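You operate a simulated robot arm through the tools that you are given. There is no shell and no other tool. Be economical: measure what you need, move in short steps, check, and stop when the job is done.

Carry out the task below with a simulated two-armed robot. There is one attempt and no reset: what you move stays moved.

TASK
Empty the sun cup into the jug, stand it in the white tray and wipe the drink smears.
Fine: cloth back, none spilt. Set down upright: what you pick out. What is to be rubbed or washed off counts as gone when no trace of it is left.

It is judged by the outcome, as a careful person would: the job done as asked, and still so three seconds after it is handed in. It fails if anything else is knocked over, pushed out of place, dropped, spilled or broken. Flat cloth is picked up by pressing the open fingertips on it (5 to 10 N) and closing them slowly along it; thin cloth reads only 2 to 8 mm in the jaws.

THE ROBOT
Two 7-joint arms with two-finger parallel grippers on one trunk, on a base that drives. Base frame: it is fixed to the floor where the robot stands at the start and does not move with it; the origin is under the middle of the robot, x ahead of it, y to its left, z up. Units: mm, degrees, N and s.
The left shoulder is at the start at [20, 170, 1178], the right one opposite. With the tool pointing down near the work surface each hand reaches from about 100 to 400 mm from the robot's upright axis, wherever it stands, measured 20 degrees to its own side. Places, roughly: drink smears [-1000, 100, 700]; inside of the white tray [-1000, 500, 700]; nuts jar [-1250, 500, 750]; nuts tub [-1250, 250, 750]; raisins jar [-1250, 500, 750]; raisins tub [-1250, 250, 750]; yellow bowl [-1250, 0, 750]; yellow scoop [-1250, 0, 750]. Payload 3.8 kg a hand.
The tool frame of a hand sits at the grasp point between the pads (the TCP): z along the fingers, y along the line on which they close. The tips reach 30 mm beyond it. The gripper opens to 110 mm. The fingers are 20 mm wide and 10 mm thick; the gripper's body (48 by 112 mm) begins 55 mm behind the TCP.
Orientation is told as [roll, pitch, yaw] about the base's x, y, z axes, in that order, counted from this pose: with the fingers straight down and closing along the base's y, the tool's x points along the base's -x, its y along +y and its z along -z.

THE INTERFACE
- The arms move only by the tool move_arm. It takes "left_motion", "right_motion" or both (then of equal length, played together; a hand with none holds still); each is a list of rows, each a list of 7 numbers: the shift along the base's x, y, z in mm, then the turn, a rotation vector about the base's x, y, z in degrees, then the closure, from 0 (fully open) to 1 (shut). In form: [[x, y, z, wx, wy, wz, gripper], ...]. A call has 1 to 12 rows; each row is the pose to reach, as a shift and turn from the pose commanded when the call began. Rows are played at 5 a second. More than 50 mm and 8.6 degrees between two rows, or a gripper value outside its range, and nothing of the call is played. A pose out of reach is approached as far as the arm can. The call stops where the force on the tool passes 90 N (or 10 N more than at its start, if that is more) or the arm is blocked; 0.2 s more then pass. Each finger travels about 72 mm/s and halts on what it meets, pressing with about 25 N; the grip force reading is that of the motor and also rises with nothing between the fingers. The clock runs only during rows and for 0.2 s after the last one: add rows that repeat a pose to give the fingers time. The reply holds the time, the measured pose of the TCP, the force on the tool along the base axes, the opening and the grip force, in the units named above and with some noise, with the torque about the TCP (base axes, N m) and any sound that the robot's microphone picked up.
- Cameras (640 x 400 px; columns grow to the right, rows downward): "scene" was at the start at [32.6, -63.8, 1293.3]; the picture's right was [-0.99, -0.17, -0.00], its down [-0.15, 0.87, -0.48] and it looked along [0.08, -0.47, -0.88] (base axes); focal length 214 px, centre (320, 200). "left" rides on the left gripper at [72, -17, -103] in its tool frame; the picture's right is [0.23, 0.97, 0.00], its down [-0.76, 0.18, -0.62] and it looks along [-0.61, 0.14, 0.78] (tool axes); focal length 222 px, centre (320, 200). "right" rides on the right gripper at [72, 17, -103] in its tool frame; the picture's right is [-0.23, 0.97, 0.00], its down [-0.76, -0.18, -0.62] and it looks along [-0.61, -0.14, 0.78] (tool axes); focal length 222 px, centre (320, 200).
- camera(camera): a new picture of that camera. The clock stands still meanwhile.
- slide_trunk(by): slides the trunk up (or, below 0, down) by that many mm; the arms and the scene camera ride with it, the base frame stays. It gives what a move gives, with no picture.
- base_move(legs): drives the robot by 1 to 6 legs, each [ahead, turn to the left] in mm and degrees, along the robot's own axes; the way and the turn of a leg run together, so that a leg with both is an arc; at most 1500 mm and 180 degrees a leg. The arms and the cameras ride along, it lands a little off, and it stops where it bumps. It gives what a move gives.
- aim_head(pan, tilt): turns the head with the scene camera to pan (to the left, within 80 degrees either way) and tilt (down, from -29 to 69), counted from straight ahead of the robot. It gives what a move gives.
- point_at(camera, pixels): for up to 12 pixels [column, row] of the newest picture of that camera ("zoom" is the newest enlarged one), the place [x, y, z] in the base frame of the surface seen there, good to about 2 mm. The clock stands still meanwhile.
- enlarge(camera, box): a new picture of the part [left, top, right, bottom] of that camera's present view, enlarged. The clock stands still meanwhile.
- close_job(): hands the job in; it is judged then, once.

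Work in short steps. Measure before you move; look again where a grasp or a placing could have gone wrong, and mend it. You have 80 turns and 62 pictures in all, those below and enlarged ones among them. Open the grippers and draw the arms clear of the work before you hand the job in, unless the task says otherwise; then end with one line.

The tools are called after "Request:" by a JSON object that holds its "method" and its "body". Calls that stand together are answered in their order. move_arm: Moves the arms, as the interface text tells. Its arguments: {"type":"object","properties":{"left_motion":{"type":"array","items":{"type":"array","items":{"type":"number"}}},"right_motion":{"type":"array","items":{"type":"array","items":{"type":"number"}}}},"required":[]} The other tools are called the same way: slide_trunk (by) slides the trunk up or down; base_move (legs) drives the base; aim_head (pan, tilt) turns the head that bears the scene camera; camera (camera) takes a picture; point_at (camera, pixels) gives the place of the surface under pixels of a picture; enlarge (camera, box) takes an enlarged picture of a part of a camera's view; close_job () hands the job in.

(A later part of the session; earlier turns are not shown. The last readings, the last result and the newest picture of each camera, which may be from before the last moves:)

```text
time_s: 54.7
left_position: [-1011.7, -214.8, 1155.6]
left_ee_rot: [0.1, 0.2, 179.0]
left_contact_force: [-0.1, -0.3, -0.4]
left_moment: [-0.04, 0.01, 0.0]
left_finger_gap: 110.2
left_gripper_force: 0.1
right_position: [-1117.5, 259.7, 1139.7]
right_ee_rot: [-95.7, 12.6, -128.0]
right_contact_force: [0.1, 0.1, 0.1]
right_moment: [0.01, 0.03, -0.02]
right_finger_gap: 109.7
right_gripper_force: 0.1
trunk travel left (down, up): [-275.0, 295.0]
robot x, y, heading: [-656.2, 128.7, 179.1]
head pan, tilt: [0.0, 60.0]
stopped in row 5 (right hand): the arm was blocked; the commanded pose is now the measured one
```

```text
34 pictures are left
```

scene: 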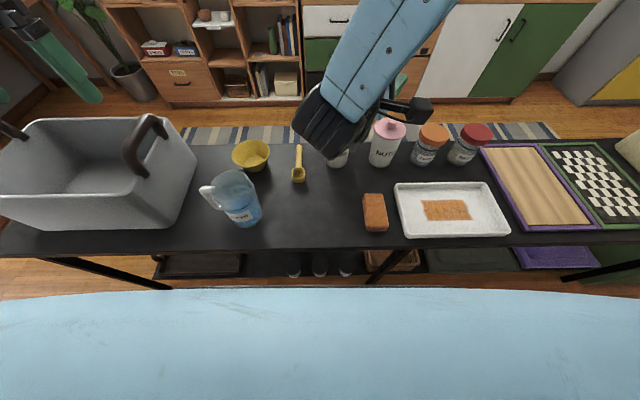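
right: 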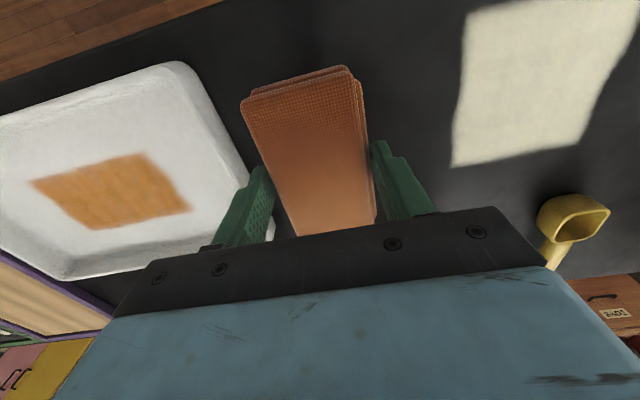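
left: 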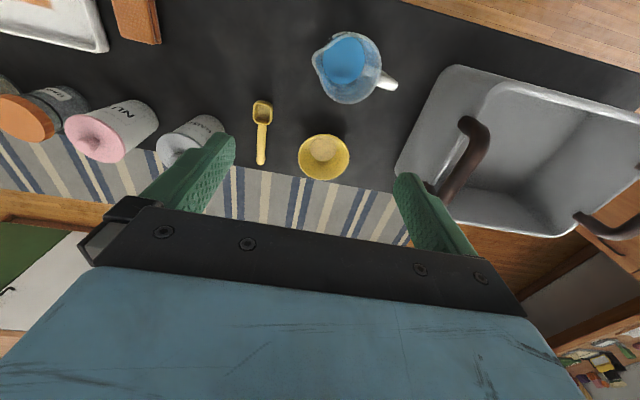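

The -y roll of the right arm is blocked near 105°, while the outward roll works. The mirror of it is the left hand rolling toward -y, which suits the jug's spout side, so I unroll the right arm and bring the left hand into the rehearsal pose.

Request:
{"method": "move_arm", "body": {"right_motion": [[0, 0, 0, -8.5, 0, 0, 0], [0, 5, 0, -17, 0, 0, 0], [0, 10, 0, -25.5, 0, 0, 0], [0, 15, 0, -34, 0, 0, 0], [0, 20, 0, -42.5, 0, 0, 0], [0, 25, 0, -51, 0, 0, 0], [0, 30, 0, -59.5, 0, 0, 0], [0, 35, 0, -68, 0, 0, 0], [0, 40, 0, -76.5, 0, 0, 0], [0, 50, 0, -85, 0, 0, 0], [0, 60, 0, -93.5, 0, 0, 0], [0, 60, 0, -102, 0, 0, 0]], "left_motion": [[-8, 15, 0, 0, 7, 0, 0], [-16, 30, 0, 0, 14, 0, 0], [-24, 45, 0, 0, 21, 0, 0], [-32, 65, 0, 0, 28, 0, 0], [-40, 85, 0, 0, 35, 0, 0], [-48, 110, 0, 0, 42, 0, 0], [-56, 135, 0, 0, 49, 0, 0], [-64, 160, 0, 0, 56, 0, 0], [-72, 190, 0, 0, 60, 0, 0], [-80, 220, 0, 0, 60, 0, 0], [-88, 245, -10, 0, 60, 0, 0], [-88, 260, -20, 0, 60, 0, 0]]}}

Request:
{"method": "move_arm", "body": {"left_motion": [[0, 0, 0, 8.5, 0, 0, 0], [0, 0, 0, 17, 0, 0, 0], [0, 0, 0, 25.5, 0, 0, 0], [0, 0, 0, 34, 0, 0, 0], [0, 0, 0, 42.5, 0, 0, 0], [0, 0, 0, 51, 0, 0, 0], [0, 0, 0, 59.5, 0, 0, 0], [0, 0, 0, 68, 0, 0, 0], [0, 0, 0, 76.5, 0, 0, 0], [0, 0, 0, 85, 0, 0, 0], [0, 0, 0, 93.5, 0, 0, 0], [0, 0, 0, 102, 0, 0, 0]]}}

Request:
{"method": "move_arm", "body": {"left_motion": [[0, 0, 0, 8.5, 0, 0, 0], [0, 0, 0, 17, 0, 0, 0], [0, 0, 0, 25.5, 0, 0, 0], [0, 0, 0, 25.5, 0, 0, 0]]}}

Request:
{"method": "camera", "body": {"camera": "scene"}}

```text
time_s: 57.3
left_position: [-1099.3, 46.2, 1133.6]
left_ee_rot: [2.0, -59.9, 177.8]
left_contact_force: [-0.3, 0.2, 0.1]
left_moment: [0.01, -0.01, 0.01]
left_finger_gap: 110.2
left_gripper_force: 0.1
right_position: [-1116.9, 320.0, 1141.5]
right_ee_rot: [-2.3, -52.9, -175.1]
right_contact_force: [-0.3, 0.1, 0.0]
right_moment: [-0.03, 0.0, -0.01]
right_finger_gap: 109.6
right_gripper_force: 0.0
trunk travel left (down, up): [-275.0, 295.0]
robot x, y, heading: [-661.0, 127.0, 178.6]
head pan, tilt: [0.0, 60.0]
```

```text
time_s: 59.9
left_position: [-1100.1, 45.2, 1135.0]
left_ee_rot: [-96.1, 9.4, -120.5]
left_contact_force: [-0.1, -0.2, 0.0]
left_moment: [-0.02, 0.02, 0.01]
left_finger_gap: 110.0
left_gripper_force: 0.1
right_position: [-1116.1, 320.3, 1141.9]
right_ee_rot: [-2.5, -52.9, -175.0]
right_contact_force: [-0.5, -0.1, -0.3]
right_moment: [-0.01, -0.02, -0.04]
right_finger_gap: 109.8
right_gripper_force: 0.0
trunk travel left (down, up): [-275.0, 295.0]
robot x, y, heading: [-653.5, 129.9, 178.9]
head pan, tilt: [0.0, 60.0]
```

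```text
time_s: 60.9
left_position: [-1100.6, 45.1, 1134.6]
left_ee_rot: [-110.9, 30.9, -125.7]
left_contact_force: [-0.2, -0.6, -0.5]
left_moment: [0.03, -0.04, 0.02]
left_finger_gap: 109.8
left_gripper_force: 0.0
right_position: [-1116.8, 319.6, 1141.9]
right_ee_rot: [-2.5, -52.9, -174.9]
right_contact_force: [0.0, -0.6, -0.6]
right_moment: [-0.02, 0.0, -0.04]
right_finger_gap: 109.6
right_gripper_force: 0.0
trunk travel left (down, up): [-275.0, 295.0]
robot x, y, heading: [-656.7, 130.1, 179.0]
head pan, tilt: [0.0, 60.0]
```

```text
33 pictures are left
```

scene: 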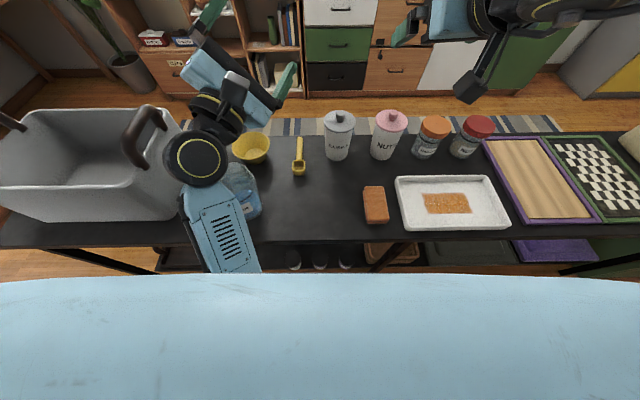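

The left-hand roll to 127° holds perfectly. I check how low the wrist and forearm hang in this pose.

Request:
{"method": "point_at", "body": {"camera": "scene", "pixels": [[195, 160], [170, 175], [220, 180], [215, 120], [225, 225], [235, 260], [240, 100], [289, 78], [150, 115], [165, 125], [195, 150], [90, 112]]}}

```text
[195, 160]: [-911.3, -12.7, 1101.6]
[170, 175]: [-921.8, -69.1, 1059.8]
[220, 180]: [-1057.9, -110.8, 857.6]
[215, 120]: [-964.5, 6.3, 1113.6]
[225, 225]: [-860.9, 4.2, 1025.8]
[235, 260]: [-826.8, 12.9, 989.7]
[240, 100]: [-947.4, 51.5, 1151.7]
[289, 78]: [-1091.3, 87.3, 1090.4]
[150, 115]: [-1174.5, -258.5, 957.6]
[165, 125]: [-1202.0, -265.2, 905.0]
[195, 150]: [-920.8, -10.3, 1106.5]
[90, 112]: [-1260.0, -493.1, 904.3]
```

The wrist stays in front of the bench and high enough. I unroll the left arm, straighten the right, and then drive to the table with the cup.

Request:
{"method": "move_arm", "body": {"left_motion": [[0, 0, 0, -8.5, 0, 0, 0], [0, 0, 0, -17, 0, 0, 0], [0, 0, 0, -25.5, 0, 0, 0], [0, 0, 0, -34, 0, 0, 0], [0, 0, 0, -42.5, 0, 0, 0], [0, 0, 0, -51, 0, 0, 0], [0, 0, 0, -59.5, 0, 0, 0], [0, 0, 0, -68, 0, 0, 0], [0, 0, 0, -76.5, 0, 0, 0], [0, 0, 0, -85, 0, 0, 0], [0, 0, 0, -93.5, 0, 0, 0], [0, 0, 0, -102, 0, 0, 0]], "right_motion": [[10, 5, 0, 0, -7, 0, 0], [20, 10, 0, 0, -14, 0, 0], [30, 15, 0, 0, -21, 0, 0], [40, 20, 0, 0, -28, 0, 0], [50, 25, 0, 0, -35, 0, 0], [60, 30, 0, 0, -42, 0, 0], [70, 35, 0, 0, -49, 0, 0], [80, 40, 0, 0, -53, 0, 0], [90, 50, 0, 0, -53, 0, 0], [110, 60, 0, 0, -53, 0, 0], [130, 70, 0, 0, -53, 0, 0], [150, 80, 0, 0, -53, 0, 0]]}}

Request:
{"method": "move_arm", "body": {"left_motion": [[0, 0, 0, -8.5, 0, 0, 0], [0, 0, 0, -17, 0, 0, 0], [0, 0, 0, -25.5, 0, 0, 0], [0, 0, 0, -25.5, 0, 0, 0]]}}

Request:
{"method": "base_move", "body": {"legs": [[0, 165.5], [786, 0], [0, 15.5]]}}

Request:
{"method": "aim_head", "body": {"pan": 0, "tilt": 62}}

Request:
{"method": "camera", "body": {"camera": "scene"}}

```text
time_s: 63.5
left_position: [-1100.3, 45.5, 1135.9]
left_ee_rot: [-42.4, -52.2, -144.8]
left_contact_force: [-0.8, 0.8, 0.1]
left_moment: [0.0, -0.01, 0.0]
left_finger_gap: 110.0
left_gripper_force: 0.0
right_position: [-969.0, 399.4, 1140.9]
right_ee_rot: [1.5, 0.1, -176.9]
right_contact_force: [0.3, -0.1, -0.5]
right_moment: [0.04, 0.01, -0.01]
right_finger_gap: 110.3
right_gripper_force: 0.1
trunk travel left (down, up): [-275.0, 295.0]
robot x, y, heading: [-658.6, 131.1, 178.9]
head pan, tilt: [0.0, 60.0]
```

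```text
time_s: 64.5
left_position: [-1099.3, 44.2, 1135.2]
left_ee_rot: [2.0, -59.9, 177.7]
left_contact_force: [-0.4, -0.1, -0.1]
left_moment: [0.0, -0.03, 0.01]
left_finger_gap: 110.2
left_gripper_force: 0.1
right_position: [-967.3, 399.7, 1141.9]
right_ee_rot: [1.6, 0.0, -176.9]
right_contact_force: [0.5, -0.2, -0.4]
right_moment: [0.02, -0.01, 0.04]
right_finger_gap: 109.8
right_gripper_force: 0.1
trunk travel left (down, up): [-275.0, 295.0]
robot x, y, heading: [-658.7, 129.3, 178.8]
head pan, tilt: [0.0, 60.0]
```

```text
time_s: 67.8
left_position: [-846.8, -279.9, 1136.1]
left_ee_rot: [1.9, -60.0, -127.8]
left_contact_force: [-0.1, 0.5, -0.1]
left_moment: [-0.02, -0.01, 0.01]
left_finger_gap: 109.9
left_gripper_force: 0.0
right_position: [-1058.6, 36.4, 1140.9]
right_ee_rot: [1.5, -0.1, -122.6]
right_contact_force: [0.3, -0.6, -0.7]
right_moment: [0.03, 0.01, 0.01]
right_finger_gap: 110.4
right_gripper_force: 0.0
trunk travel left (down, up): [-275.0, 295.0]
robot x, y, heading: [-661.2, 129.8, -126.8]
head pan, tilt: [0.0, 60.0]
stopped in leg 1: the robot was blocked; the commanded pose is now the measured one
```

```text
time_s: 68.4
left_position: [-848.3, -278.8, 1137.0]
left_ee_rot: [1.9, -60.0, -127.8]
left_contact_force: [0.2, -0.3, 0.0]
left_moment: [-0.02, -0.02, 0.0]
left_finger_gap: 110.2
left_gripper_force: 0.0
right_position: [-1060.6, 34.9, 1141.3]
right_ee_rot: [1.5, 0.0, -122.8]
right_contact_force: [-0.2, 0.3, -0.3]
right_moment: [0.02, -0.03, 0.0]
right_finger_gap: 109.9
right_gripper_force: 0.0
trunk travel left (down, up): [-275.0, 295.0]
robot x, y, heading: [-661.7, 131.6, -126.7]
head pan, tilt: [0.0, 62.0]
```

```text
32 pictures are left
```

scene: 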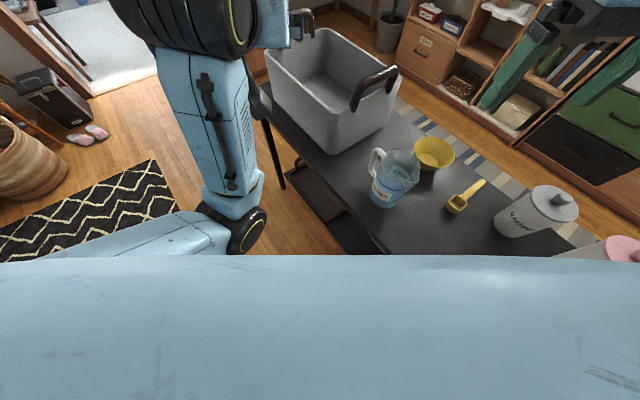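

The turn was blocked, apparently by the low left elbow near the bench edge. I turn back, reverse away from the bench, and then turn.

Request:
{"method": "base_move", "body": {"legs": [[0, -53], [-400, 0]]}}

Request:
{"method": "camera", "body": {"camera": "scene"}}

```text
time_s: 73.3
left_position: [-689.9, 36.1, 1136.2]
left_ee_rot: [1.8, -60.0, 179.5]
left_contact_force: [0.1, 0.4, 0.1]
left_moment: [-0.02, 0.02, 0.0]
left_finger_gap: 109.8
left_gripper_force: 0.0
right_position: [-567.9, 395.5, 1141.5]
right_ee_rot: [1.5, 0.0, -175.1]
right_contact_force: [-0.4, -0.6, 0.0]
right_moment: [-0.03, 0.02, -0.03]
right_finger_gap: 110.0
right_gripper_force: 0.1
trunk travel left (down, up): [-275.0, 295.0]
robot x, y, heading: [-248.9, 133.4, -179.6]
head pan, tilt: [0.0, 62.0]
```

```text
31 pictures are left
```

scene: 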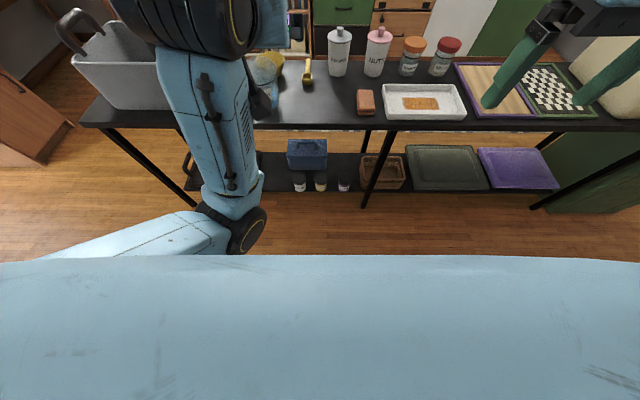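

Clear of the bench now. I turn to the table and approach it.

Request:
{"method": "base_move", "body": {"legs": [[0, 148], [409, 0], [0, 31.5]]}}

Request:
{"method": "camera", "body": {"camera": "scene"}}

```text
time_s: 83.4
left_position: [538.0, 0.7, 1136.1]
left_ee_rot: [1.8, -59.9, -1.6]
left_contact_force: [0.0, 0.1, -0.7]
left_moment: [0.03, 0.0, -0.01]
left_finger_gap: 109.9
left_gripper_force: 0.1
right_position: [408.8, -356.3, 1140.8]
right_ee_rot: [1.5, 0.0, 3.8]
right_contact_force: [0.2, -0.2, 0.7]
right_moment: [-0.01, -0.02, 0.04]
right_finger_gap: 110.2
right_gripper_force: 0.0
trunk travel left (down, up): [-275.0, 295.0]
robot x, y, heading: [93.2, -88.9, -0.8]
head pan, tilt: [0.0, 62.0]
```

```text
30 pictures are left
```

scene: 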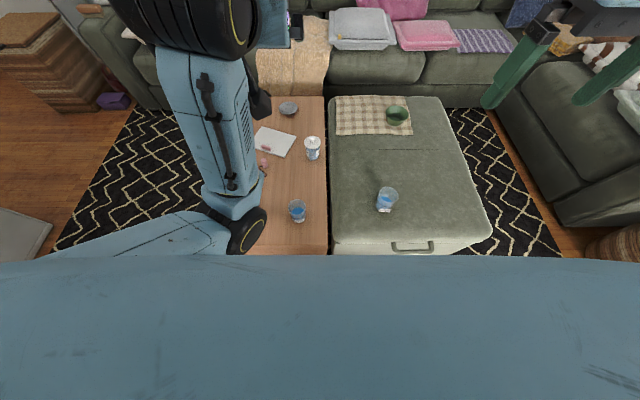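

I measure the elbow's height, the cup rim, and neighbouring items before lowering.

Request:
{"method": "point_at", "body": {"camera": "scene", "pixels": [[248, 230], [235, 200], [225, 240], [298, 220], [298, 210], [290, 207], [306, 207], [297, 203], [298, 250], [313, 155]]}}

Request:
{"method": "enlarge", "body": {"camera": "scene", "box": [250, 120, 350, 260]}}

Request:
{"method": "enlarge", "body": {"camera": "left", "box": [220, 20, 420, 180]}}

```text
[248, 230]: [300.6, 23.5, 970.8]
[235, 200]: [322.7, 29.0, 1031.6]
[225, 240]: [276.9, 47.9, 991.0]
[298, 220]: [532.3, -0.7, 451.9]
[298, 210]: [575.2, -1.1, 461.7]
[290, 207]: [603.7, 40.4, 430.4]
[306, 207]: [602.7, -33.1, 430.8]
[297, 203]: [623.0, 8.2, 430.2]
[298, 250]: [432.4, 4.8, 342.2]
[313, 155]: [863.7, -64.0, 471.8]
```

```text
2.86 times, centred on (300, 190) of scene
```

zoom: 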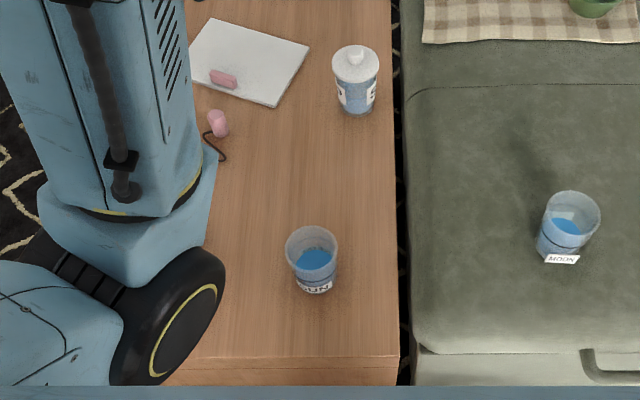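

```text
2.50 times, centred on (320, 100) of left
```

zoom: 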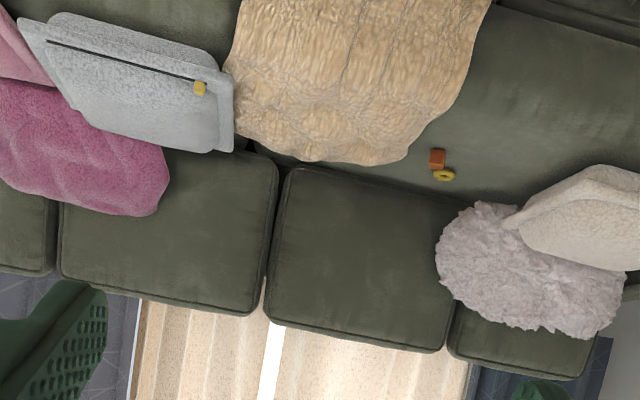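

Pointing at the cup's rim and base in a closer enlargement.

Request:
{"method": "enlarge", "body": {"camera": "scene", "box": [280, 190, 320, 230]}}

```text
10.00 times, centred on (300, 210) of scene
```

zoom: 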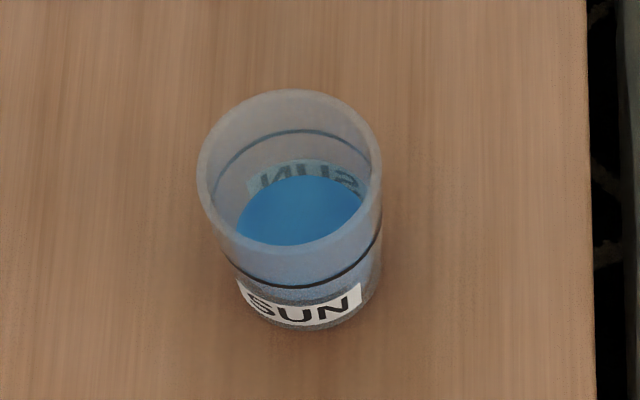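

Request:
{"method": "point_at", "body": {"camera": "zoom", "pixels": [[290, 95], [203, 165], [377, 165], [285, 252], [205, 180], [240, 245], [300, 326], [300, 310], [300, 210], [376, 185], [252, 250], [340, 240]]}}

```text
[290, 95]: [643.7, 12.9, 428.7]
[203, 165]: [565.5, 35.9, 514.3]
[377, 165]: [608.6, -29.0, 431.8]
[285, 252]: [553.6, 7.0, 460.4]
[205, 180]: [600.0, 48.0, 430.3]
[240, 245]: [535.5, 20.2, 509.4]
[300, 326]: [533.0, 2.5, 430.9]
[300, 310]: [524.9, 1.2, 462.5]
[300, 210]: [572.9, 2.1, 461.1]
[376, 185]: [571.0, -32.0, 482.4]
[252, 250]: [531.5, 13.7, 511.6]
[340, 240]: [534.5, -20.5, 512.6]
```

The SUN cup: centre about [562,2], rim z 515, radius 35, liquid at z 461. I lower the trunk fully, then bring the left hand to a spot behind the cup.

Request:
{"method": "slide_trunk", "body": {"by": -270}}

Request:
{"method": "move_arm", "body": {"left_motion": [[-20, 0, -30, 0, 0, 0, 0], [-40, 0, -60, 0, 0, 0, 0], [-60, 0, -90, 0, 0, 0, 0], [-80, 0, -120, 0, 0, 0, 0], [-95, 0, -155, 0, 0, 0, 0], [-110, 0, -190, 0, 0, 0, 0], [-110, 0, -230, 0, 0, 0, 0], [-110, 0, -230, 0, 0, 0, 0]]}}

Request:
{"method": "camera", "body": {"camera": "scene"}}

```text
time_s: 86.1
left_position: [538.1, 0.6, 865.6]
left_ee_rot: [1.9, -59.9, -1.5]
left_contact_force: [-0.1, 0.1, -0.1]
left_moment: [-0.01, -0.04, 0.02]
left_finger_gap: 110.0
left_gripper_force: 0.0
right_position: [409.3, -356.9, 872.1]
right_ee_rot: [1.6, -0.1, 3.7]
right_contact_force: [0.4, 0.1, -0.9]
right_moment: [0.01, -0.04, -0.02]
right_finger_gap: 110.1
right_gripper_force: 0.0
trunk travel left (down, up): [-5.0, 565.0]
robot x, y, heading: [95.6, -88.2, -0.4]
head pan, tilt: [0.0, 62.0]
```

```text
time_s: 87.9
left_position: [427.1, -1.1, 635.4]
left_ee_rot: [2.0, -59.8, -1.6]
left_contact_force: [0.5, 0.0, 0.3]
left_moment: [-0.01, 0.01, 0.05]
left_finger_gap: 110.0
left_gripper_force: 0.0
left hand out of reach, approached as far as the arm can: row 4, 5
right_position: [409.0, -355.5, 871.8]
right_ee_rot: [1.5, 0.0, 3.8]
right_contact_force: [0.1, 0.3, -0.3]
right_moment: [-0.02, 0.02, -0.02]
right_finger_gap: 109.9
right_gripper_force: 0.0
trunk travel left (down, up): [-5.0, 565.0]
robot x, y, heading: [98.7, -87.8, -0.5]
head pan, tilt: [0.0, 62.0]
```

```text
26 pictures are left
```

scene: 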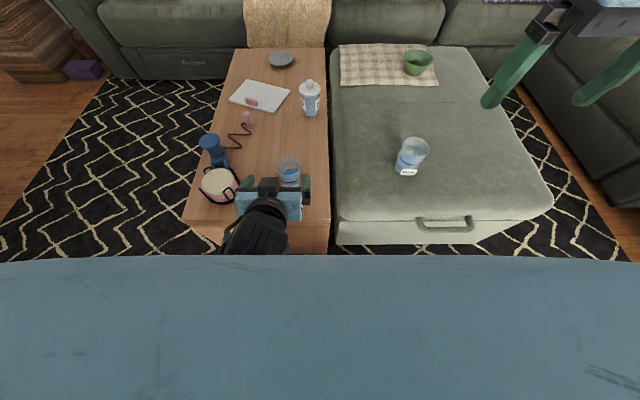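

The arm re-posed nicely. I lower to the grasp height behind the cup.

Request:
{"method": "move_arm", "body": {"left_motion": [[0, 1, -40, 0, 0, 0, 0], [0, 3, -80, 0, 0, 0, 0], [0, 3, -120, 0, 0, 0, 0], [0, 3, -150, 0, 0, 0, 0], [0, 3, -150, 0, 0, 0, 0]]}}

Request:
{"method": "camera", "body": {"camera": "left"}}

```text
time_s: 89.1
left_position: [426.5, 4.6, 485.3]
left_ee_rot: [1.8, -59.9, -1.5]
left_contact_force: [0.5, -0.3, -0.3]
left_moment: [0.0, 0.02, 0.04]
left_finger_gap: 109.9
left_gripper_force: 0.0
right_position: [409.8, -355.4, 871.9]
right_ee_rot: [1.6, 0.0, 3.8]
right_contact_force: [-0.3, 0.6, -0.6]
right_moment: [0.01, 0.0, 0.0]
right_finger_gap: 110.1
right_gripper_force: 0.0
trunk travel left (down, up): [-5.0, 565.0]
robot x, y, heading: [98.1, -92.5, -0.5]
head pan, tilt: [0.0, 62.0]
```

```text
25 pictures are left
```

left: 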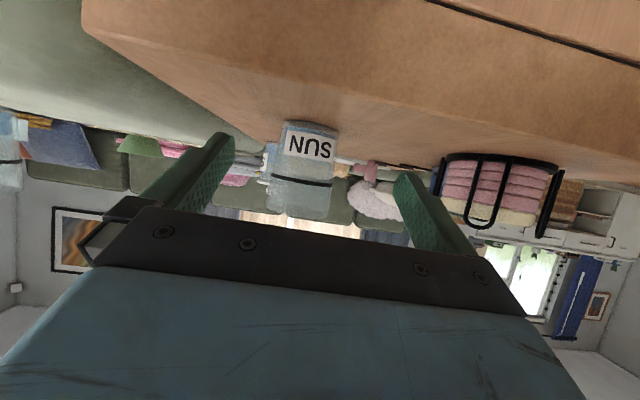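

The cup sits between the fingers. I verify its lateral centre from this view before advancing.

Request:
{"method": "point_at", "body": {"camera": "left", "pixels": [[309, 145], [275, 170], [343, 172], [285, 145], [335, 152], [300, 190]]}}

```text
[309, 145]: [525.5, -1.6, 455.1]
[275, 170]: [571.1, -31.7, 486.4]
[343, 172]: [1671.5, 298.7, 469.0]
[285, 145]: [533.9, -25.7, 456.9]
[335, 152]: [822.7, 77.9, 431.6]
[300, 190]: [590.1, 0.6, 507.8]
```

Cup centre y≈1. I advance to x 556 around the cup, then close.

Request:
{"method": "move_arm", "body": {"left_motion": [[30, -3, -2, 0, 0, 0, 0], [60, -3, -2, 0, 0, 0, 0], [90, -3, -2, 0, 0, 0, 0], [115, -3, -2, 0, 0, 0, 0], [129, -3, -2, 0, 0, 0, 0], [129, -3, -2, 0, 0, 0, 0]]}}

Request:
{"method": "camera", "body": {"camera": "scene"}}

```text
time_s: 90.5
left_position: [555.3, 1.9, 482.6]
left_ee_rot: [1.7, -60.0, -1.5]
left_contact_force: [0.1, 0.7, 0.4]
left_moment: [-0.01, 0.02, 0.02]
left_finger_gap: 109.9
left_gripper_force: 0.1
right_position: [410.7, -357.1, 871.4]
right_ee_rot: [1.5, 0.1, 3.6]
right_contact_force: [0.4, -0.5, -0.8]
right_moment: [0.03, 0.0, 0.0]
right_finger_gap: 110.1
right_gripper_force: 0.0
trunk travel left (down, up): [-5.0, 565.0]
robot x, y, heading: [94.6, -88.3, -0.9]
head pan, tilt: [0.0, 62.0]
```

```text
24 pictures are left
```

scene: 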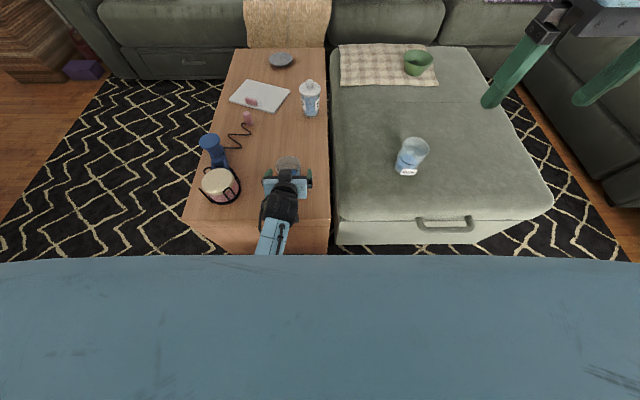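

No contact so far. I close the fingers on the cup.

Request:
{"method": "move_arm", "body": {"left_motion": [[0, 0, 0, 0, 0, 0, 0.2], [0, 0, 0, 0, 0, 0, 0.3], [0, 0, 0, 0, 0, 0, 0.4], [0, 0, 0, 0, 0, 0, 0.5], [0, 0, 0, 0, 0, 0, 0.7], [0, 0, 0, 0, 0, 0, 1], [0, 0, 0, 0, 0, 0, 1]]}}

Request:
{"method": "move_arm", "body": {"left_motion": [[0, 0, 5, 0, 0, 0, 1], [0, 0, 15, 0, 0, 0, 1], [0, 0, 30, 0, 0, 0, 1], [0, 0, 50, 0, 0, 0, 1], [0, 0, 70, 0, 0, 0, 1], [0, 0, 90, 0, 0, 0, 1], [0, 0, 110, 0, 0, 0, 1], [0, 0, 130, 0, 0, 0, 1], [0, 0, 150, 0, 0, 0, 1], [0, 0, 150, 0, 0, 0, 1]]}}

Request:
{"method": "camera", "body": {"camera": "left"}}

```text
time_s: 92.1
left_position: [553.8, 1.4, 484.9]
left_ee_rot: [2.0, -60.0, -1.4]
left_contact_force: [-0.3, -1.1, 1.7]
left_moment: [-0.16, 0.03, 0.01]
left_finger_gap: 68.1
left_gripper_force: 25.2
right_position: [410.2, -354.4, 870.9]
right_ee_rot: [1.5, 0.0, 3.7]
right_contact_force: [0.7, 0.1, 0.4]
right_moment: [0.0, -0.01, 0.01]
right_finger_gap: 110.0
right_gripper_force: 0.0
trunk travel left (down, up): [-5.0, 565.0]
robot x, y, heading: [97.7, -85.5, -0.5]
head pan, tilt: [0.0, 62.0]
```

```text
time_s: 94.5
left_position: [551.6, 22.5, 616.7]
left_ee_rot: [10.4, -58.8, -9.4]
left_contact_force: [-0.4, 1.1, -1.1]
left_moment: [0.0, -0.01, -0.01]
left_finger_gap: 68.1
left_gripper_force: 24.6
right_position: [408.7, -354.4, 872.8]
right_ee_rot: [1.3, 0.1, 3.7]
right_contact_force: [-0.5, -0.7, 0.4]
right_moment: [-0.04, 0.01, 0.01]
right_finger_gap: 110.2
right_gripper_force: 0.0
trunk travel left (down, up): [-5.0, 565.0]
robot x, y, heading: [94.0, -86.2, -0.2]
head pan, tilt: [0.0, 62.0]
stopped in row 10 (left hand): the arm was blocked; the commanded pose is now the measured one
```

```text
23 pictures are left
```

left: 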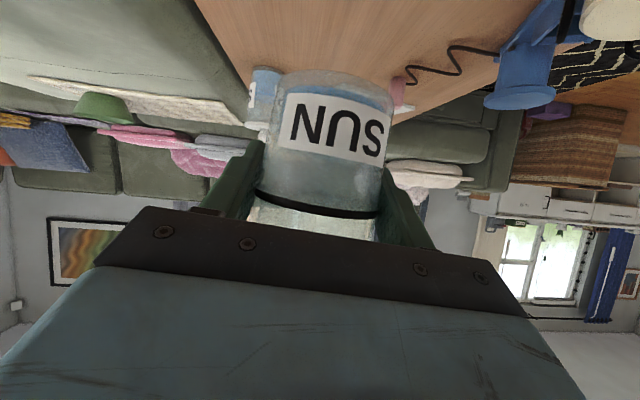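

The cup is held, but the arm was blocked mid-lift and turned slightly. I look at the arm before going on.

Request:
{"method": "aim_head", "body": {"pan": 30, "tilt": 60}}

Request:
{"method": "camera", "body": {"camera": "scene"}}

```text
time_s: 95.5
left_position: [551.1, 21.4, 617.1]
left_ee_rot: [10.3, -59.1, -9.3]
left_contact_force: [-0.4, 0.4, -0.9]
left_moment: [0.01, -0.02, 0.02]
left_finger_gap: 68.0
left_gripper_force: 24.9
right_position: [408.0, -352.4, 873.2]
right_ee_rot: [1.4, 0.0, 3.7]
right_contact_force: [0.4, 0.6, -0.9]
right_moment: [-0.01, 0.01, 0.03]
right_finger_gap: 109.6
right_gripper_force: 0.1
trunk travel left (down, up): [-5.0, 565.0]
robot x, y, heading: [96.1, -84.9, -0.4]
head pan, tilt: [30.0, 60.0]
```

```text
22 pictures are left
```

scene: 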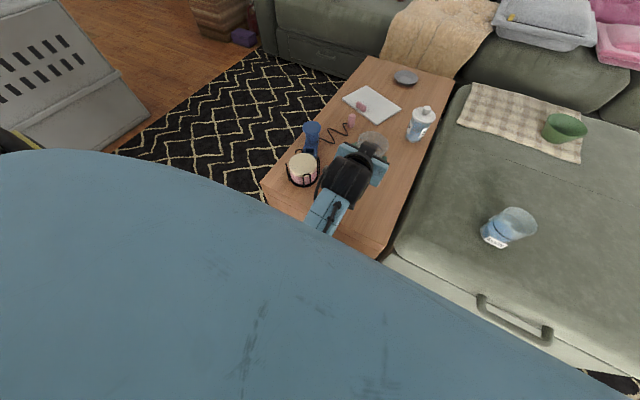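

The arm touches nothing outside, so it was a posture limit. I raise the cup with the trunk, keeping the arm still.

Request:
{"method": "slide_trunk", "body": {"by": 340}}

Request:
{"method": "move_arm", "body": {"left_motion": [[0, 0, 0, -2, 0, 0, 1], [0, 0, 0, -4.2, 0, 0, 1], [0, 0, 5, -4.2, 0, 0, 1], [0, 0, 5, -4.2, 0, 0, 1]]}}

Request:
{"method": "camera", "body": {"camera": "left"}}

```text
time_s: 98.8
left_position: [552.4, 16.8, 959.2]
left_ee_rot: [9.7, -59.0, -8.7]
left_contact_force: [-0.2, 0.3, -1.4]
left_moment: [-0.02, -0.02, 0.0]
left_finger_gap: 67.9
left_gripper_force: 25.8
right_position: [410.3, -355.0, 1210.9]
right_ee_rot: [1.6, 0.0, 3.7]
right_contact_force: [-0.2, 0.2, 0.1]
right_moment: [0.02, 0.0, 0.02]
right_finger_gap: 109.9
right_gripper_force: 0.1
trunk travel left (down, up): [-345.0, 225.0]
robot x, y, heading: [93.0, -84.0, -0.7]
head pan, tilt: [30.0, 60.0]
```

```text
time_s: 99.8
left_position: [551.0, 17.5, 964.3]
left_ee_rot: [1.5, -59.4, -1.6]
left_contact_force: [-0.5, 0.1, -1.2]
left_moment: [0.04, 0.03, 0.03]
left_finger_gap: 67.8
left_gripper_force: 25.0
right_position: [409.9, -356.2, 1212.6]
right_ee_rot: [1.5, 0.0, 3.7]
right_contact_force: [-0.2, 0.0, 1.3]
right_moment: [0.02, -0.02, 0.01]
right_finger_gap: 109.9
right_gripper_force: 0.1
trunk travel left (down, up): [-345.0, 225.0]
robot x, y, heading: [97.5, -90.6, -0.5]
head pan, tilt: [30.0, 60.0]
```

```text
21 pictures are left
```

left: 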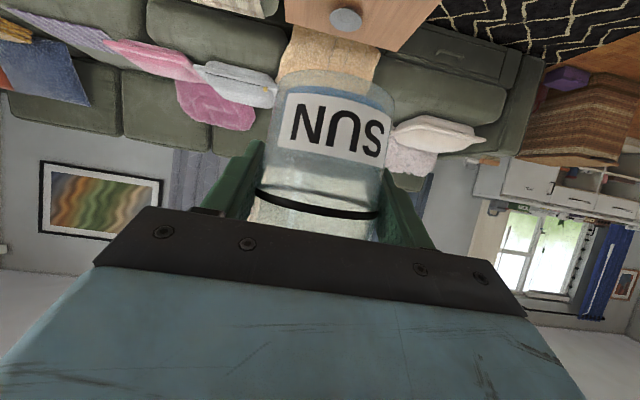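

The cup is upright and well held. I raise it to z≈1200 (the posture rehearsed), then back off, turn and drive toward the bench.

Request:
{"method": "move_arm", "body": {"left_motion": [[0, 0, 20, 0, 0, 0, 1], [0, 0, 40, 0, 0, 0, 1], [0, 0, 60, 0, 0, 0, 1], [0, 0, 80, 0, 0, 0, 1], [0, 0, 100, 0, 0, 0, 1], [0, 0, 120, 0, 0, 0, 1], [0, 0, 140, 0, 0, 0, 1], [0, 0, 160, 0, 0, 0, 1], [-3, 0, 180, 0, 0, 0, 1], [-6, 0, 200, 0, 0, 0, 1], [-8, 0, 220, 0, 0, 0, 1], [-10, 0, 235, 0, 0, 0, 1]]}}

Request:
{"method": "camera", "body": {"camera": "left"}}

```text
time_s: 102.6
left_position: [544.7, 37.1, 1177.7]
left_ee_rot: [9.1, -57.5, -6.1]
left_contact_force: [0.3, 0.6, -0.9]
left_moment: [0.01, 0.0, 0.04]
left_finger_gap: 67.8
left_gripper_force: 25.0
right_position: [409.9, -356.6, 1212.4]
right_ee_rot: [1.5, 0.1, 3.8]
right_contact_force: [-0.2, 0.1, -0.4]
right_moment: [0.04, 0.0, 0.01]
right_finger_gap: 110.1
right_gripper_force: 0.0
trunk travel left (down, up): [-345.0, 225.0]
robot x, y, heading: [95.0, -89.4, -0.5]
head pan, tilt: [30.0, 60.0]
stopped in row 12 (left hand): the arm was blocked; the commanded pose is now the measured one
```

```text
20 pictures are left
```

left: 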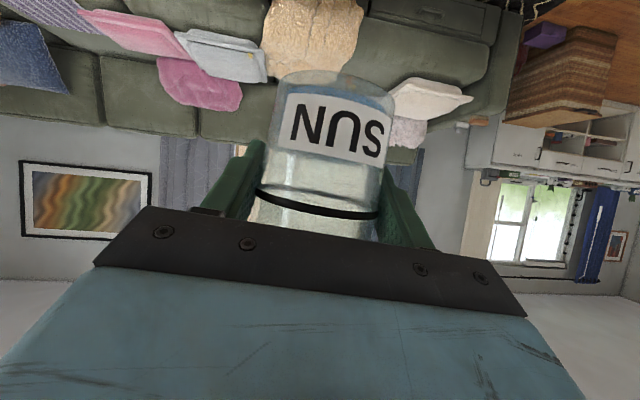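

Slight drift again (about 4°). I correct the tilt gently and finish the lift.

Request:
{"method": "move_arm", "body": {"left_motion": [[0, -3, 0, -1, -0.5, -0.5, 1], [0, -6, 0, -2, -1.2, -1, 1], [0, -10, 0, -3.8, -2.2, -2, 1], [0, -14, 5, -3.8, -2.2, -2, 1], [0, -18, 10, -3.8, -2.2, -2, 1], [0, -18, 15, -3.8, -2.2, -2, 1], [0, -18, 20, -3.8, -2.2, -2, 1], [0, -18, 20, -3.8, -2.2, -2, 1]]}}

Request:
{"method": "aim_head", "body": {"pan": 0, "tilt": 60}}

Request:
{"method": "base_move", "body": {"legs": [[-100, 0], [0, 165], [570, 0], [0, 15]]}}

Request:
{"method": "camera", "body": {"camera": "scene"}}

```text
time_s: 104.6
left_position: [548.2, 39.2, 1178.9]
left_ee_rot: [9.2, -58.4, -6.3]
left_contact_force: [-0.5, 0.0, -0.8]
left_moment: [0.02, 0.02, 0.01]
left_finger_gap: 67.9
left_gripper_force: 25.1
right_position: [410.2, -355.2, 1211.0]
right_ee_rot: [1.5, 0.2, 3.7]
right_contact_force: [0.3, 0.4, 0.0]
right_moment: [0.02, 0.0, 0.0]
right_finger_gap: 109.8
right_gripper_force: 0.1
trunk travel left (down, up): [-345.0, 225.0]
robot x, y, heading: [99.0, -90.8, -0.5]
head pan, tilt: [30.0, 60.0]
stopped in row 8 (left hand): the arm was blocked; the commanded pose is now the measured one
```

```text
time_s: 105.6
left_position: [547.7, 38.0, 1178.6]
left_ee_rot: [9.5, -58.4, -6.5]
left_contact_force: [-0.4, -0.8, -0.9]
left_moment: [-0.02, 0.0, -0.02]
left_finger_gap: 67.9
left_gripper_force: 24.9
right_position: [409.5, -355.5, 1211.5]
right_ee_rot: [1.5, 0.1, 3.7]
right_contact_force: [-0.4, -0.1, 0.1]
right_moment: [-0.01, 0.03, 0.03]
right_finger_gap: 109.9
right_gripper_force: 0.0
trunk travel left (down, up): [-345.0, 225.0]
robot x, y, heading: [96.9, -87.4, -0.3]
head pan, tilt: [0.0, 60.0]
```

```text
time_s: 117.2
left_position: [-1001.6, -79.9, 1178.7]
left_ee_rot: [9.3, -58.4, 174.7]
left_contact_force: [0.2, -0.1, -1.1]
left_moment: [0.01, -0.03, -0.02]
left_finger_gap: 67.9
left_gripper_force: 25.1
right_position: [-871.1, 315.3, 1211.7]
right_ee_rot: [1.5, 0.1, -175.2]
right_contact_force: [0.0, 0.5, 1.4]
right_moment: [0.0, -0.02, 0.0]
right_finger_gap: 110.0
right_gripper_force: 0.1
trunk travel left (down, up): [-345.0, 225.0]
robot x, y, heading: [-553.4, 52.1, -179.4]
head pan, tilt: [0.0, 60.0]
```

```text
19 pictures are left
```

scene: 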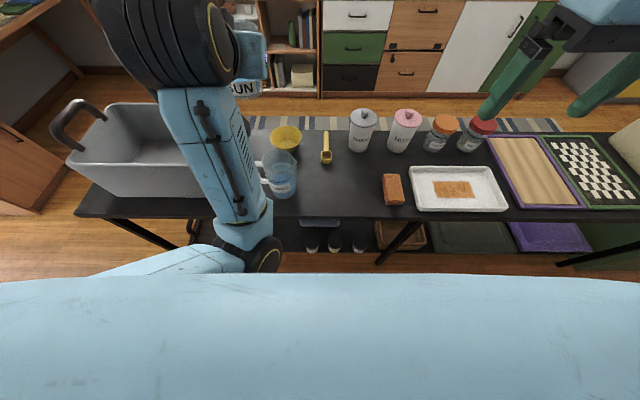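

Arrived at [-553,52] with the jug ahead-left. I try to level the cup and shift it toward the rehearsed posture.

Request:
{"method": "move_arm", "body": {"left_motion": [[0, 5, -5, 0, 0, 0, 1], [0, 10, -10, 1, 0.5, 0, 1], [0, 15, -15, 2, 1, -1, 1], [0, 20, -20, 3.8, 2, -2, 1], [0, 28, -20, 3.8, 2, -2, 1], [0, 36, -20, 3.8, 2, -2, 1], [0, 45, -20, 3.8, 2, -2, 1], [0, 45, -20, 3.8, 2, -2, 1]]}}

```text
time_s: 119.0
left_position: [-1004.3, -48.2, 1154.2]
left_ee_rot: [6.9, -60.5, 176.1]
left_contact_force: [-0.9, 1.0, -0.2]
left_moment: [-0.01, -0.02, -0.01]
left_finger_gap: 67.8
left_gripper_force: 25.0
right_position: [-872.2, 316.8, 1211.5]
right_ee_rot: [1.4, 0.0, -175.2]
right_contact_force: [0.4, 0.3, 0.0]
right_moment: [0.01, 0.0, 0.02]
right_finger_gap: 109.9
right_gripper_force: 0.0
trunk travel left (down, up): [-345.0, 225.0]
robot x, y, heading: [-552.8, 53.8, -179.3]
head pan, tilt: [0.0, 60.0]
```

The arm moves again. I level the cup, bring it to y≈-10 and raise it a little toward the rehearsed relative height.

Request:
{"method": "move_arm", "body": {"left_motion": [[0, 8, 0, 1, 0, 0, 1], [0, 16, 0, 2.4, -0.5, 0, 1], [0, 24, 0, 2.4, -0.5, 0, 1], [0, 32, 0, 2.4, -0.5, 0, 1], [0, 38, 8, 2.4, -0.5, 0, 1], [0, 38, 16, 2.4, -0.5, 0, 1], [0, 38, 24, 2.4, -0.5, 0, 1], [0, 38, 32, 2.4, -0.5, 0, 1], [0, 38, 40, 2.4, -0.5, 0, 1], [0, 38, 40, 2.4, -0.5, 0, 1]]}}

Request:
{"method": "base_move", "body": {"legs": [[40, 0]]}}

```text
time_s: 121.4
left_position: [-1007.6, -21.5, 1173.9]
left_ee_rot: [6.2, -58.6, 178.0]
left_contact_force: [-0.2, -0.4, -1.2]
left_moment: [-0.01, 0.0, 0.04]
left_finger_gap: 67.7
left_gripper_force: 24.7
right_position: [-871.1, 315.3, 1211.3]
right_ee_rot: [1.5, 0.1, -175.3]
right_contact_force: [-0.8, 0.1, 0.0]
right_moment: [-0.01, -0.02, -0.03]
right_finger_gap: 110.1
right_gripper_force: 0.0
trunk travel left (down, up): [-345.0, 225.0]
robot x, y, heading: [-552.9, 52.0, -179.4]
head pan, tilt: [0.0, 60.0]
stopped in row 10 (left hand): the arm was blocked; the commanded pose is now the measured one
```

```text
time_s: 122.3
left_position: [-1048.5, -21.9, 1174.1]
left_ee_rot: [6.1, -58.6, 177.9]
left_contact_force: [0.1, 0.1, -0.9]
left_moment: [0.01, 0.03, -0.01]
left_finger_gap: 67.6
left_gripper_force: 25.1
right_position: [-912.6, 316.2, 1211.0]
right_ee_rot: [1.5, 0.1, -175.1]
right_contact_force: [0.2, 0.7, 0.0]
right_moment: [-0.03, -0.01, 0.0]
right_finger_gap: 110.0
right_gripper_force: 0.1
trunk travel left (down, up): [-345.0, 225.0]
robot x, y, heading: [-592.2, 55.0, -179.1]
head pan, tilt: [0.0, 60.0]
```

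I back off from the limit slightly and lower the trunk so the cup comes beside and above the jug's mouth.

Request:
{"method": "move_arm", "body": {"left_motion": [[3, 5, -10, 1, -0.5, 0, 1], [8, 12, -20, 2, -1, 0, 1], [8, 15, -24, 2, -1, 0, 1], [8, 15, -24, 2, -1, 0, 1]]}}

Request:
{"method": "slide_trunk", "body": {"by": -150}}

Request:
{"method": "camera", "body": {"camera": "scene"}}

Request:
{"method": "camera", "body": {"camera": "left"}}

```text
time_s: 123.3
left_position: [-1040.1, -13.8, 1148.7]
left_ee_rot: [4.0, -57.8, -179.8]
left_contact_force: [-0.3, -0.3, -1.1]
left_moment: [0.02, 0.0, 0.01]
left_finger_gap: 67.5
left_gripper_force: 25.3
right_position: [-911.3, 314.7, 1211.6]
right_ee_rot: [1.5, 0.1, -175.2]
right_contact_force: [-0.9, 0.1, 0.6]
right_moment: [-0.02, -0.01, -0.01]
right_finger_gap: 110.0
right_gripper_force: 0.0
trunk travel left (down, up): [-345.0, 225.0]
robot x, y, heading: [-592.5, 53.8, -179.7]
head pan, tilt: [0.0, 60.0]
```

```text
time_s: 125.1
left_position: [-1038.6, -11.6, 996.9]
left_ee_rot: [4.1, -57.5, -179.9]
left_contact_force: [0.2, 0.0, -1.3]
left_moment: [-0.02, -0.01, 0.01]
left_finger_gap: 67.7
left_gripper_force: 25.3
right_position: [-910.0, 316.0, 1060.8]
right_ee_rot: [1.5, 0.0, -175.2]
right_contact_force: [-0.8, 0.1, 0.0]
right_moment: [0.02, -0.01, 0.02]
right_finger_gap: 109.7
right_gripper_force: 0.1
trunk travel left (down, up): [-195.0, 375.0]
robot x, y, heading: [-593.9, 55.1, -179.2]
head pan, tilt: [0.0, 60.0]
```

```text
18 pictures are left
```

scene: 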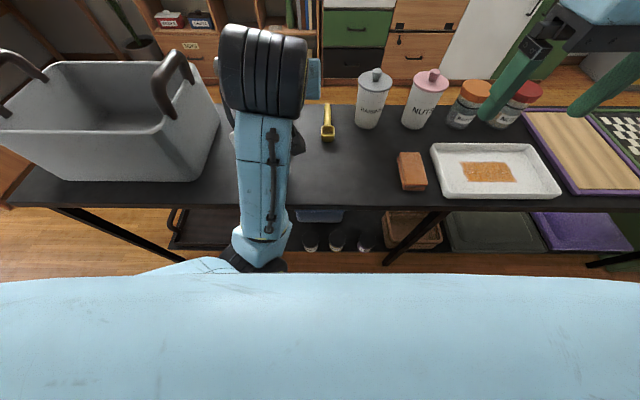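

```text
17 pictures are left
```

left: 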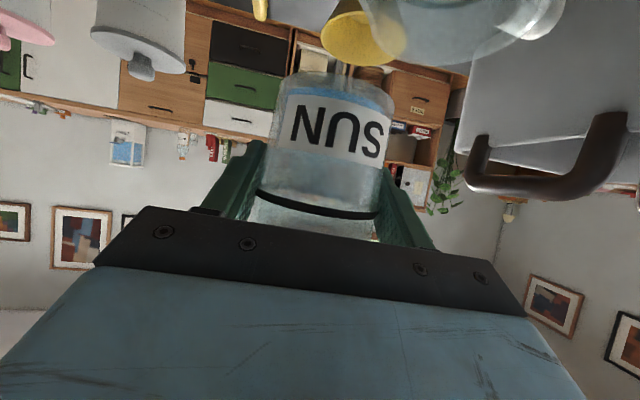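

The jug shows at the upper right of the wrist view (its -y side), as intended. I verify its rim position relative to the hand.

Request:
{"method": "point_at", "body": {"camera": "left", "pixels": [[364, 12], [385, 45], [420, 62], [470, 55], [500, 40], [540, 30], [555, 10], [440, 30], [400, 15]]}}

```text
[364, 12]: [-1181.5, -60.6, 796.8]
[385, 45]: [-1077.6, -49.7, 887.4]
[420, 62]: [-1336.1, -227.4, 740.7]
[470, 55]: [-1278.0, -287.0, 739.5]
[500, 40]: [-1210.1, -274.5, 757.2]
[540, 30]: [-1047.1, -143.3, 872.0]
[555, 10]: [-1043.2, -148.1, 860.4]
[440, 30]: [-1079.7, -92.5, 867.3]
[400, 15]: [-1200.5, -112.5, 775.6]
```

The jug is where measured. I lower the trunk 25 mm more and roll the cup toward the jug up to 52°, short of the pouring angle.

Request:
{"method": "slide_trunk", "body": {"by": -25}}

Request:
{"method": "move_arm", "body": {"left_motion": [[0, 0, 0, 4, 0, 0, 1], [0, 0, 0, 8, 0, 0, 1], [0, 0, 0, 12, 0, 0, 1], [0, 1, 0, 16.5, 0, 0, 1], [0, 2, 0, 21, 0, 0, 1], [0, 3, 0, 25.5, 0, 0, 1], [0, 4, 0, 30, 0, 0, 1], [0, 5, 0, 34.5, 0, 0, 1], [0, 6, 0, 39, 0, 0, 1], [0, 6, 0, 43.5, 0, 0, 1], [0, 6, 0, 48, 0, 0, 1], [0, 6, 0, 52, 0, 0, 1]]}}

Request:
{"method": "camera", "body": {"camera": "left"}}

```text
time_s: 125.8
left_position: [-1040.7, -12.2, 972.2]
left_ee_rot: [4.0, -57.6, -179.8]
left_contact_force: [-0.4, 0.2, -0.9]
left_moment: [0.04, -0.06, 0.04]
left_finger_gap: 67.5
left_gripper_force: 24.9
right_position: [-910.5, 315.2, 1036.9]
right_ee_rot: [1.5, 0.1, -175.1]
right_contact_force: [-0.1, -1.2, 0.3]
right_moment: [0.0, 0.0, 0.01]
right_finger_gap: 109.8
right_gripper_force: 0.1
trunk travel left (down, up): [-170.0, 400.0]
robot x, y, heading: [-594.5, 54.2, -179.5]
head pan, tilt: [0.0, 60.0]
```

```text
time_s: 128.4
left_position: [-1041.4, -10.5, 973.5]
left_ee_rot: [-63.0, -32.5, -128.1]
left_contact_force: [0.1, -0.2, -0.4]
left_moment: [-0.02, 0.02, 0.0]
left_finger_gap: 67.6
left_gripper_force: 25.0
right_position: [-910.4, 315.6, 1037.0]
right_ee_rot: [1.5, 0.1, -175.3]
right_contact_force: [0.5, 0.0, 1.1]
right_moment: [0.01, 0.02, 0.0]
right_finger_gap: 110.1
right_gripper_force: 0.1
trunk travel left (down, up): [-170.0, 400.0]
robot x, y, heading: [-593.1, 56.1, -179.7]
head pan, tilt: [0.0, 60.0]
```

```text
16 pictures are left
```

left: 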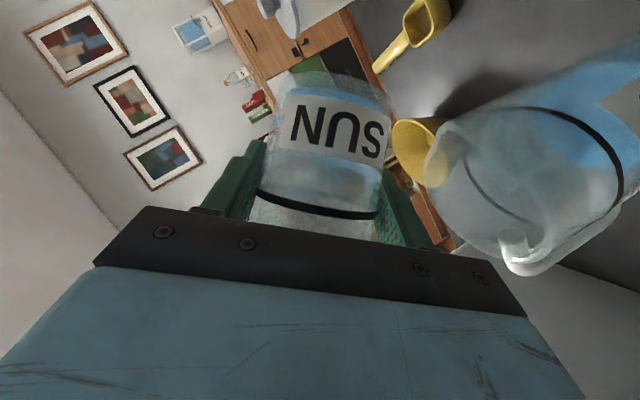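

The lip is over the jug mouth. I continue the roll slowly through the pouring range, shifting so the lip stays over the jug's centre.

Request:
{"method": "move_arm", "body": {"left_motion": [[0, -2, 0, 3, 0, 0, 1], [0, -3, 0, 6, 0, 0, 1], [0, -4, 0, 9, 0, 0, 1], [0, -5, 0, 12.5, 0, 0, 1], [0, -6, 0, 16, 0, 0, 1], [0, -8, 0, 20, 0, 0, 1], [0, -9, 0, 24, 0, 0, 1], [0, -11, 0, 28, 0, 0, 1], [0, -13, 0, 32, 0, 0, 1], [0, -15, 0, 36, 0, 0, 1], [0, -17, 0, 40, 0, 0, 1], [0, -19, 0, 44, 0, 0, 1]]}}

Request:
{"method": "camera", "body": {"camera": "left"}}

```text
time_s: 131.0
left_position: [-1039.3, -21.7, 977.6]
left_ee_rot: [-89.9, 4.9, -122.5]
left_contact_force: [0.5, 0.0, -0.8]
left_moment: [-0.01, 0.0, 0.0]
left_finger_gap: 67.4
left_gripper_force: 24.7
right_position: [-910.4, 317.3, 1036.9]
right_ee_rot: [1.5, 0.2, -175.1]
right_contact_force: [0.0, -0.4, -1.2]
right_moment: [0.01, 0.02, 0.0]
right_finger_gap: 110.1
right_gripper_force: 0.1
trunk travel left (down, up): [-170.0, 400.0]
robot x, y, heading: [-588.0, 52.6, -179.5]
head pan, tilt: [0.0, 60.0]
```

```text
15 pictures are left
```

left: 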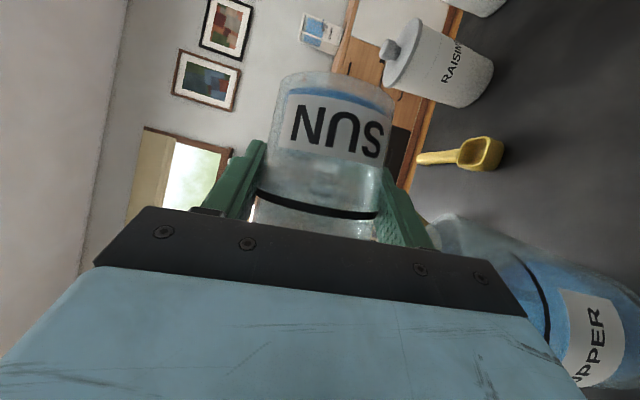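

About 97° now; no drops outside the jug visible. I continue to ~130° and hold to drain.

Request:
{"method": "move_arm", "body": {"left_motion": [[0, -2, 1, 4, 0, 0, 1], [0, -4, 2, 8, 0, 0, 1], [0, -6, 3, 12, 0, 0, 1], [0, -8, 4, 16, 0, 0, 1], [0, -11, 5, 20, 0, 0, 1], [0, -14, 6, 24, 0, 0, 1], [0, -16, 7, 28, 0, 0, 1], [0, -18, 8, 32, 0, 0, 1], [0, -18, 8, 32, 0, 0, 1], [0, -18, 8, 32, 0, 0, 1], [0, -18, 8, 32, 0, 0, 1], [0, -18, 8, 32, 0, 0, 1]]}}

Request:
{"method": "camera", "body": {"camera": "left"}}

Request:
{"method": "camera", "body": {"camera": "scene"}}

```text
time_s: 133.6
left_position: [-1039.4, -40.7, 982.0]
left_ee_rot: [-108.8, 30.5, -128.8]
left_contact_force: [-0.5, -0.5, -0.4]
left_moment: [-0.03, 0.0, 0.02]
left_finger_gap: 67.4
left_gripper_force: 24.6
right_position: [-910.2, 316.0, 1036.2]
right_ee_rot: [1.4, 0.1, -175.1]
right_contact_force: [-0.2, -0.8, 0.8]
right_moment: [-0.03, 0.03, -0.02]
right_finger_gap: 109.8
right_gripper_force: 0.2
trunk travel left (down, up): [-170.0, 400.0]
robot x, y, heading: [-592.4, 54.7, -179.6]
head pan, tilt: [0.0, 60.0]
```

```text
14 pictures are left
```

left: 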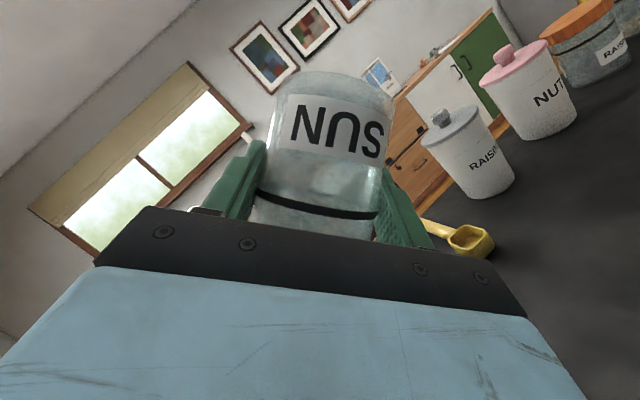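

```text
13 pictures are left
```

scene: 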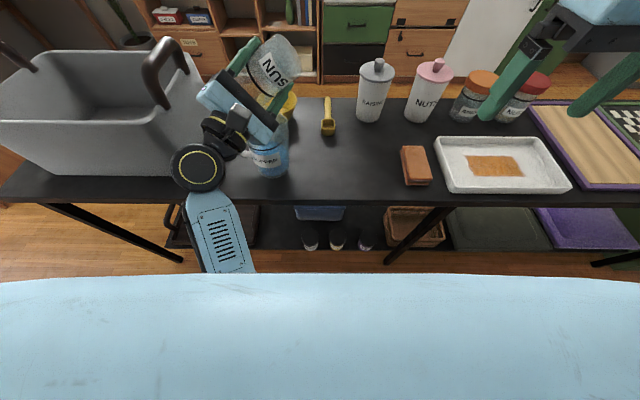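

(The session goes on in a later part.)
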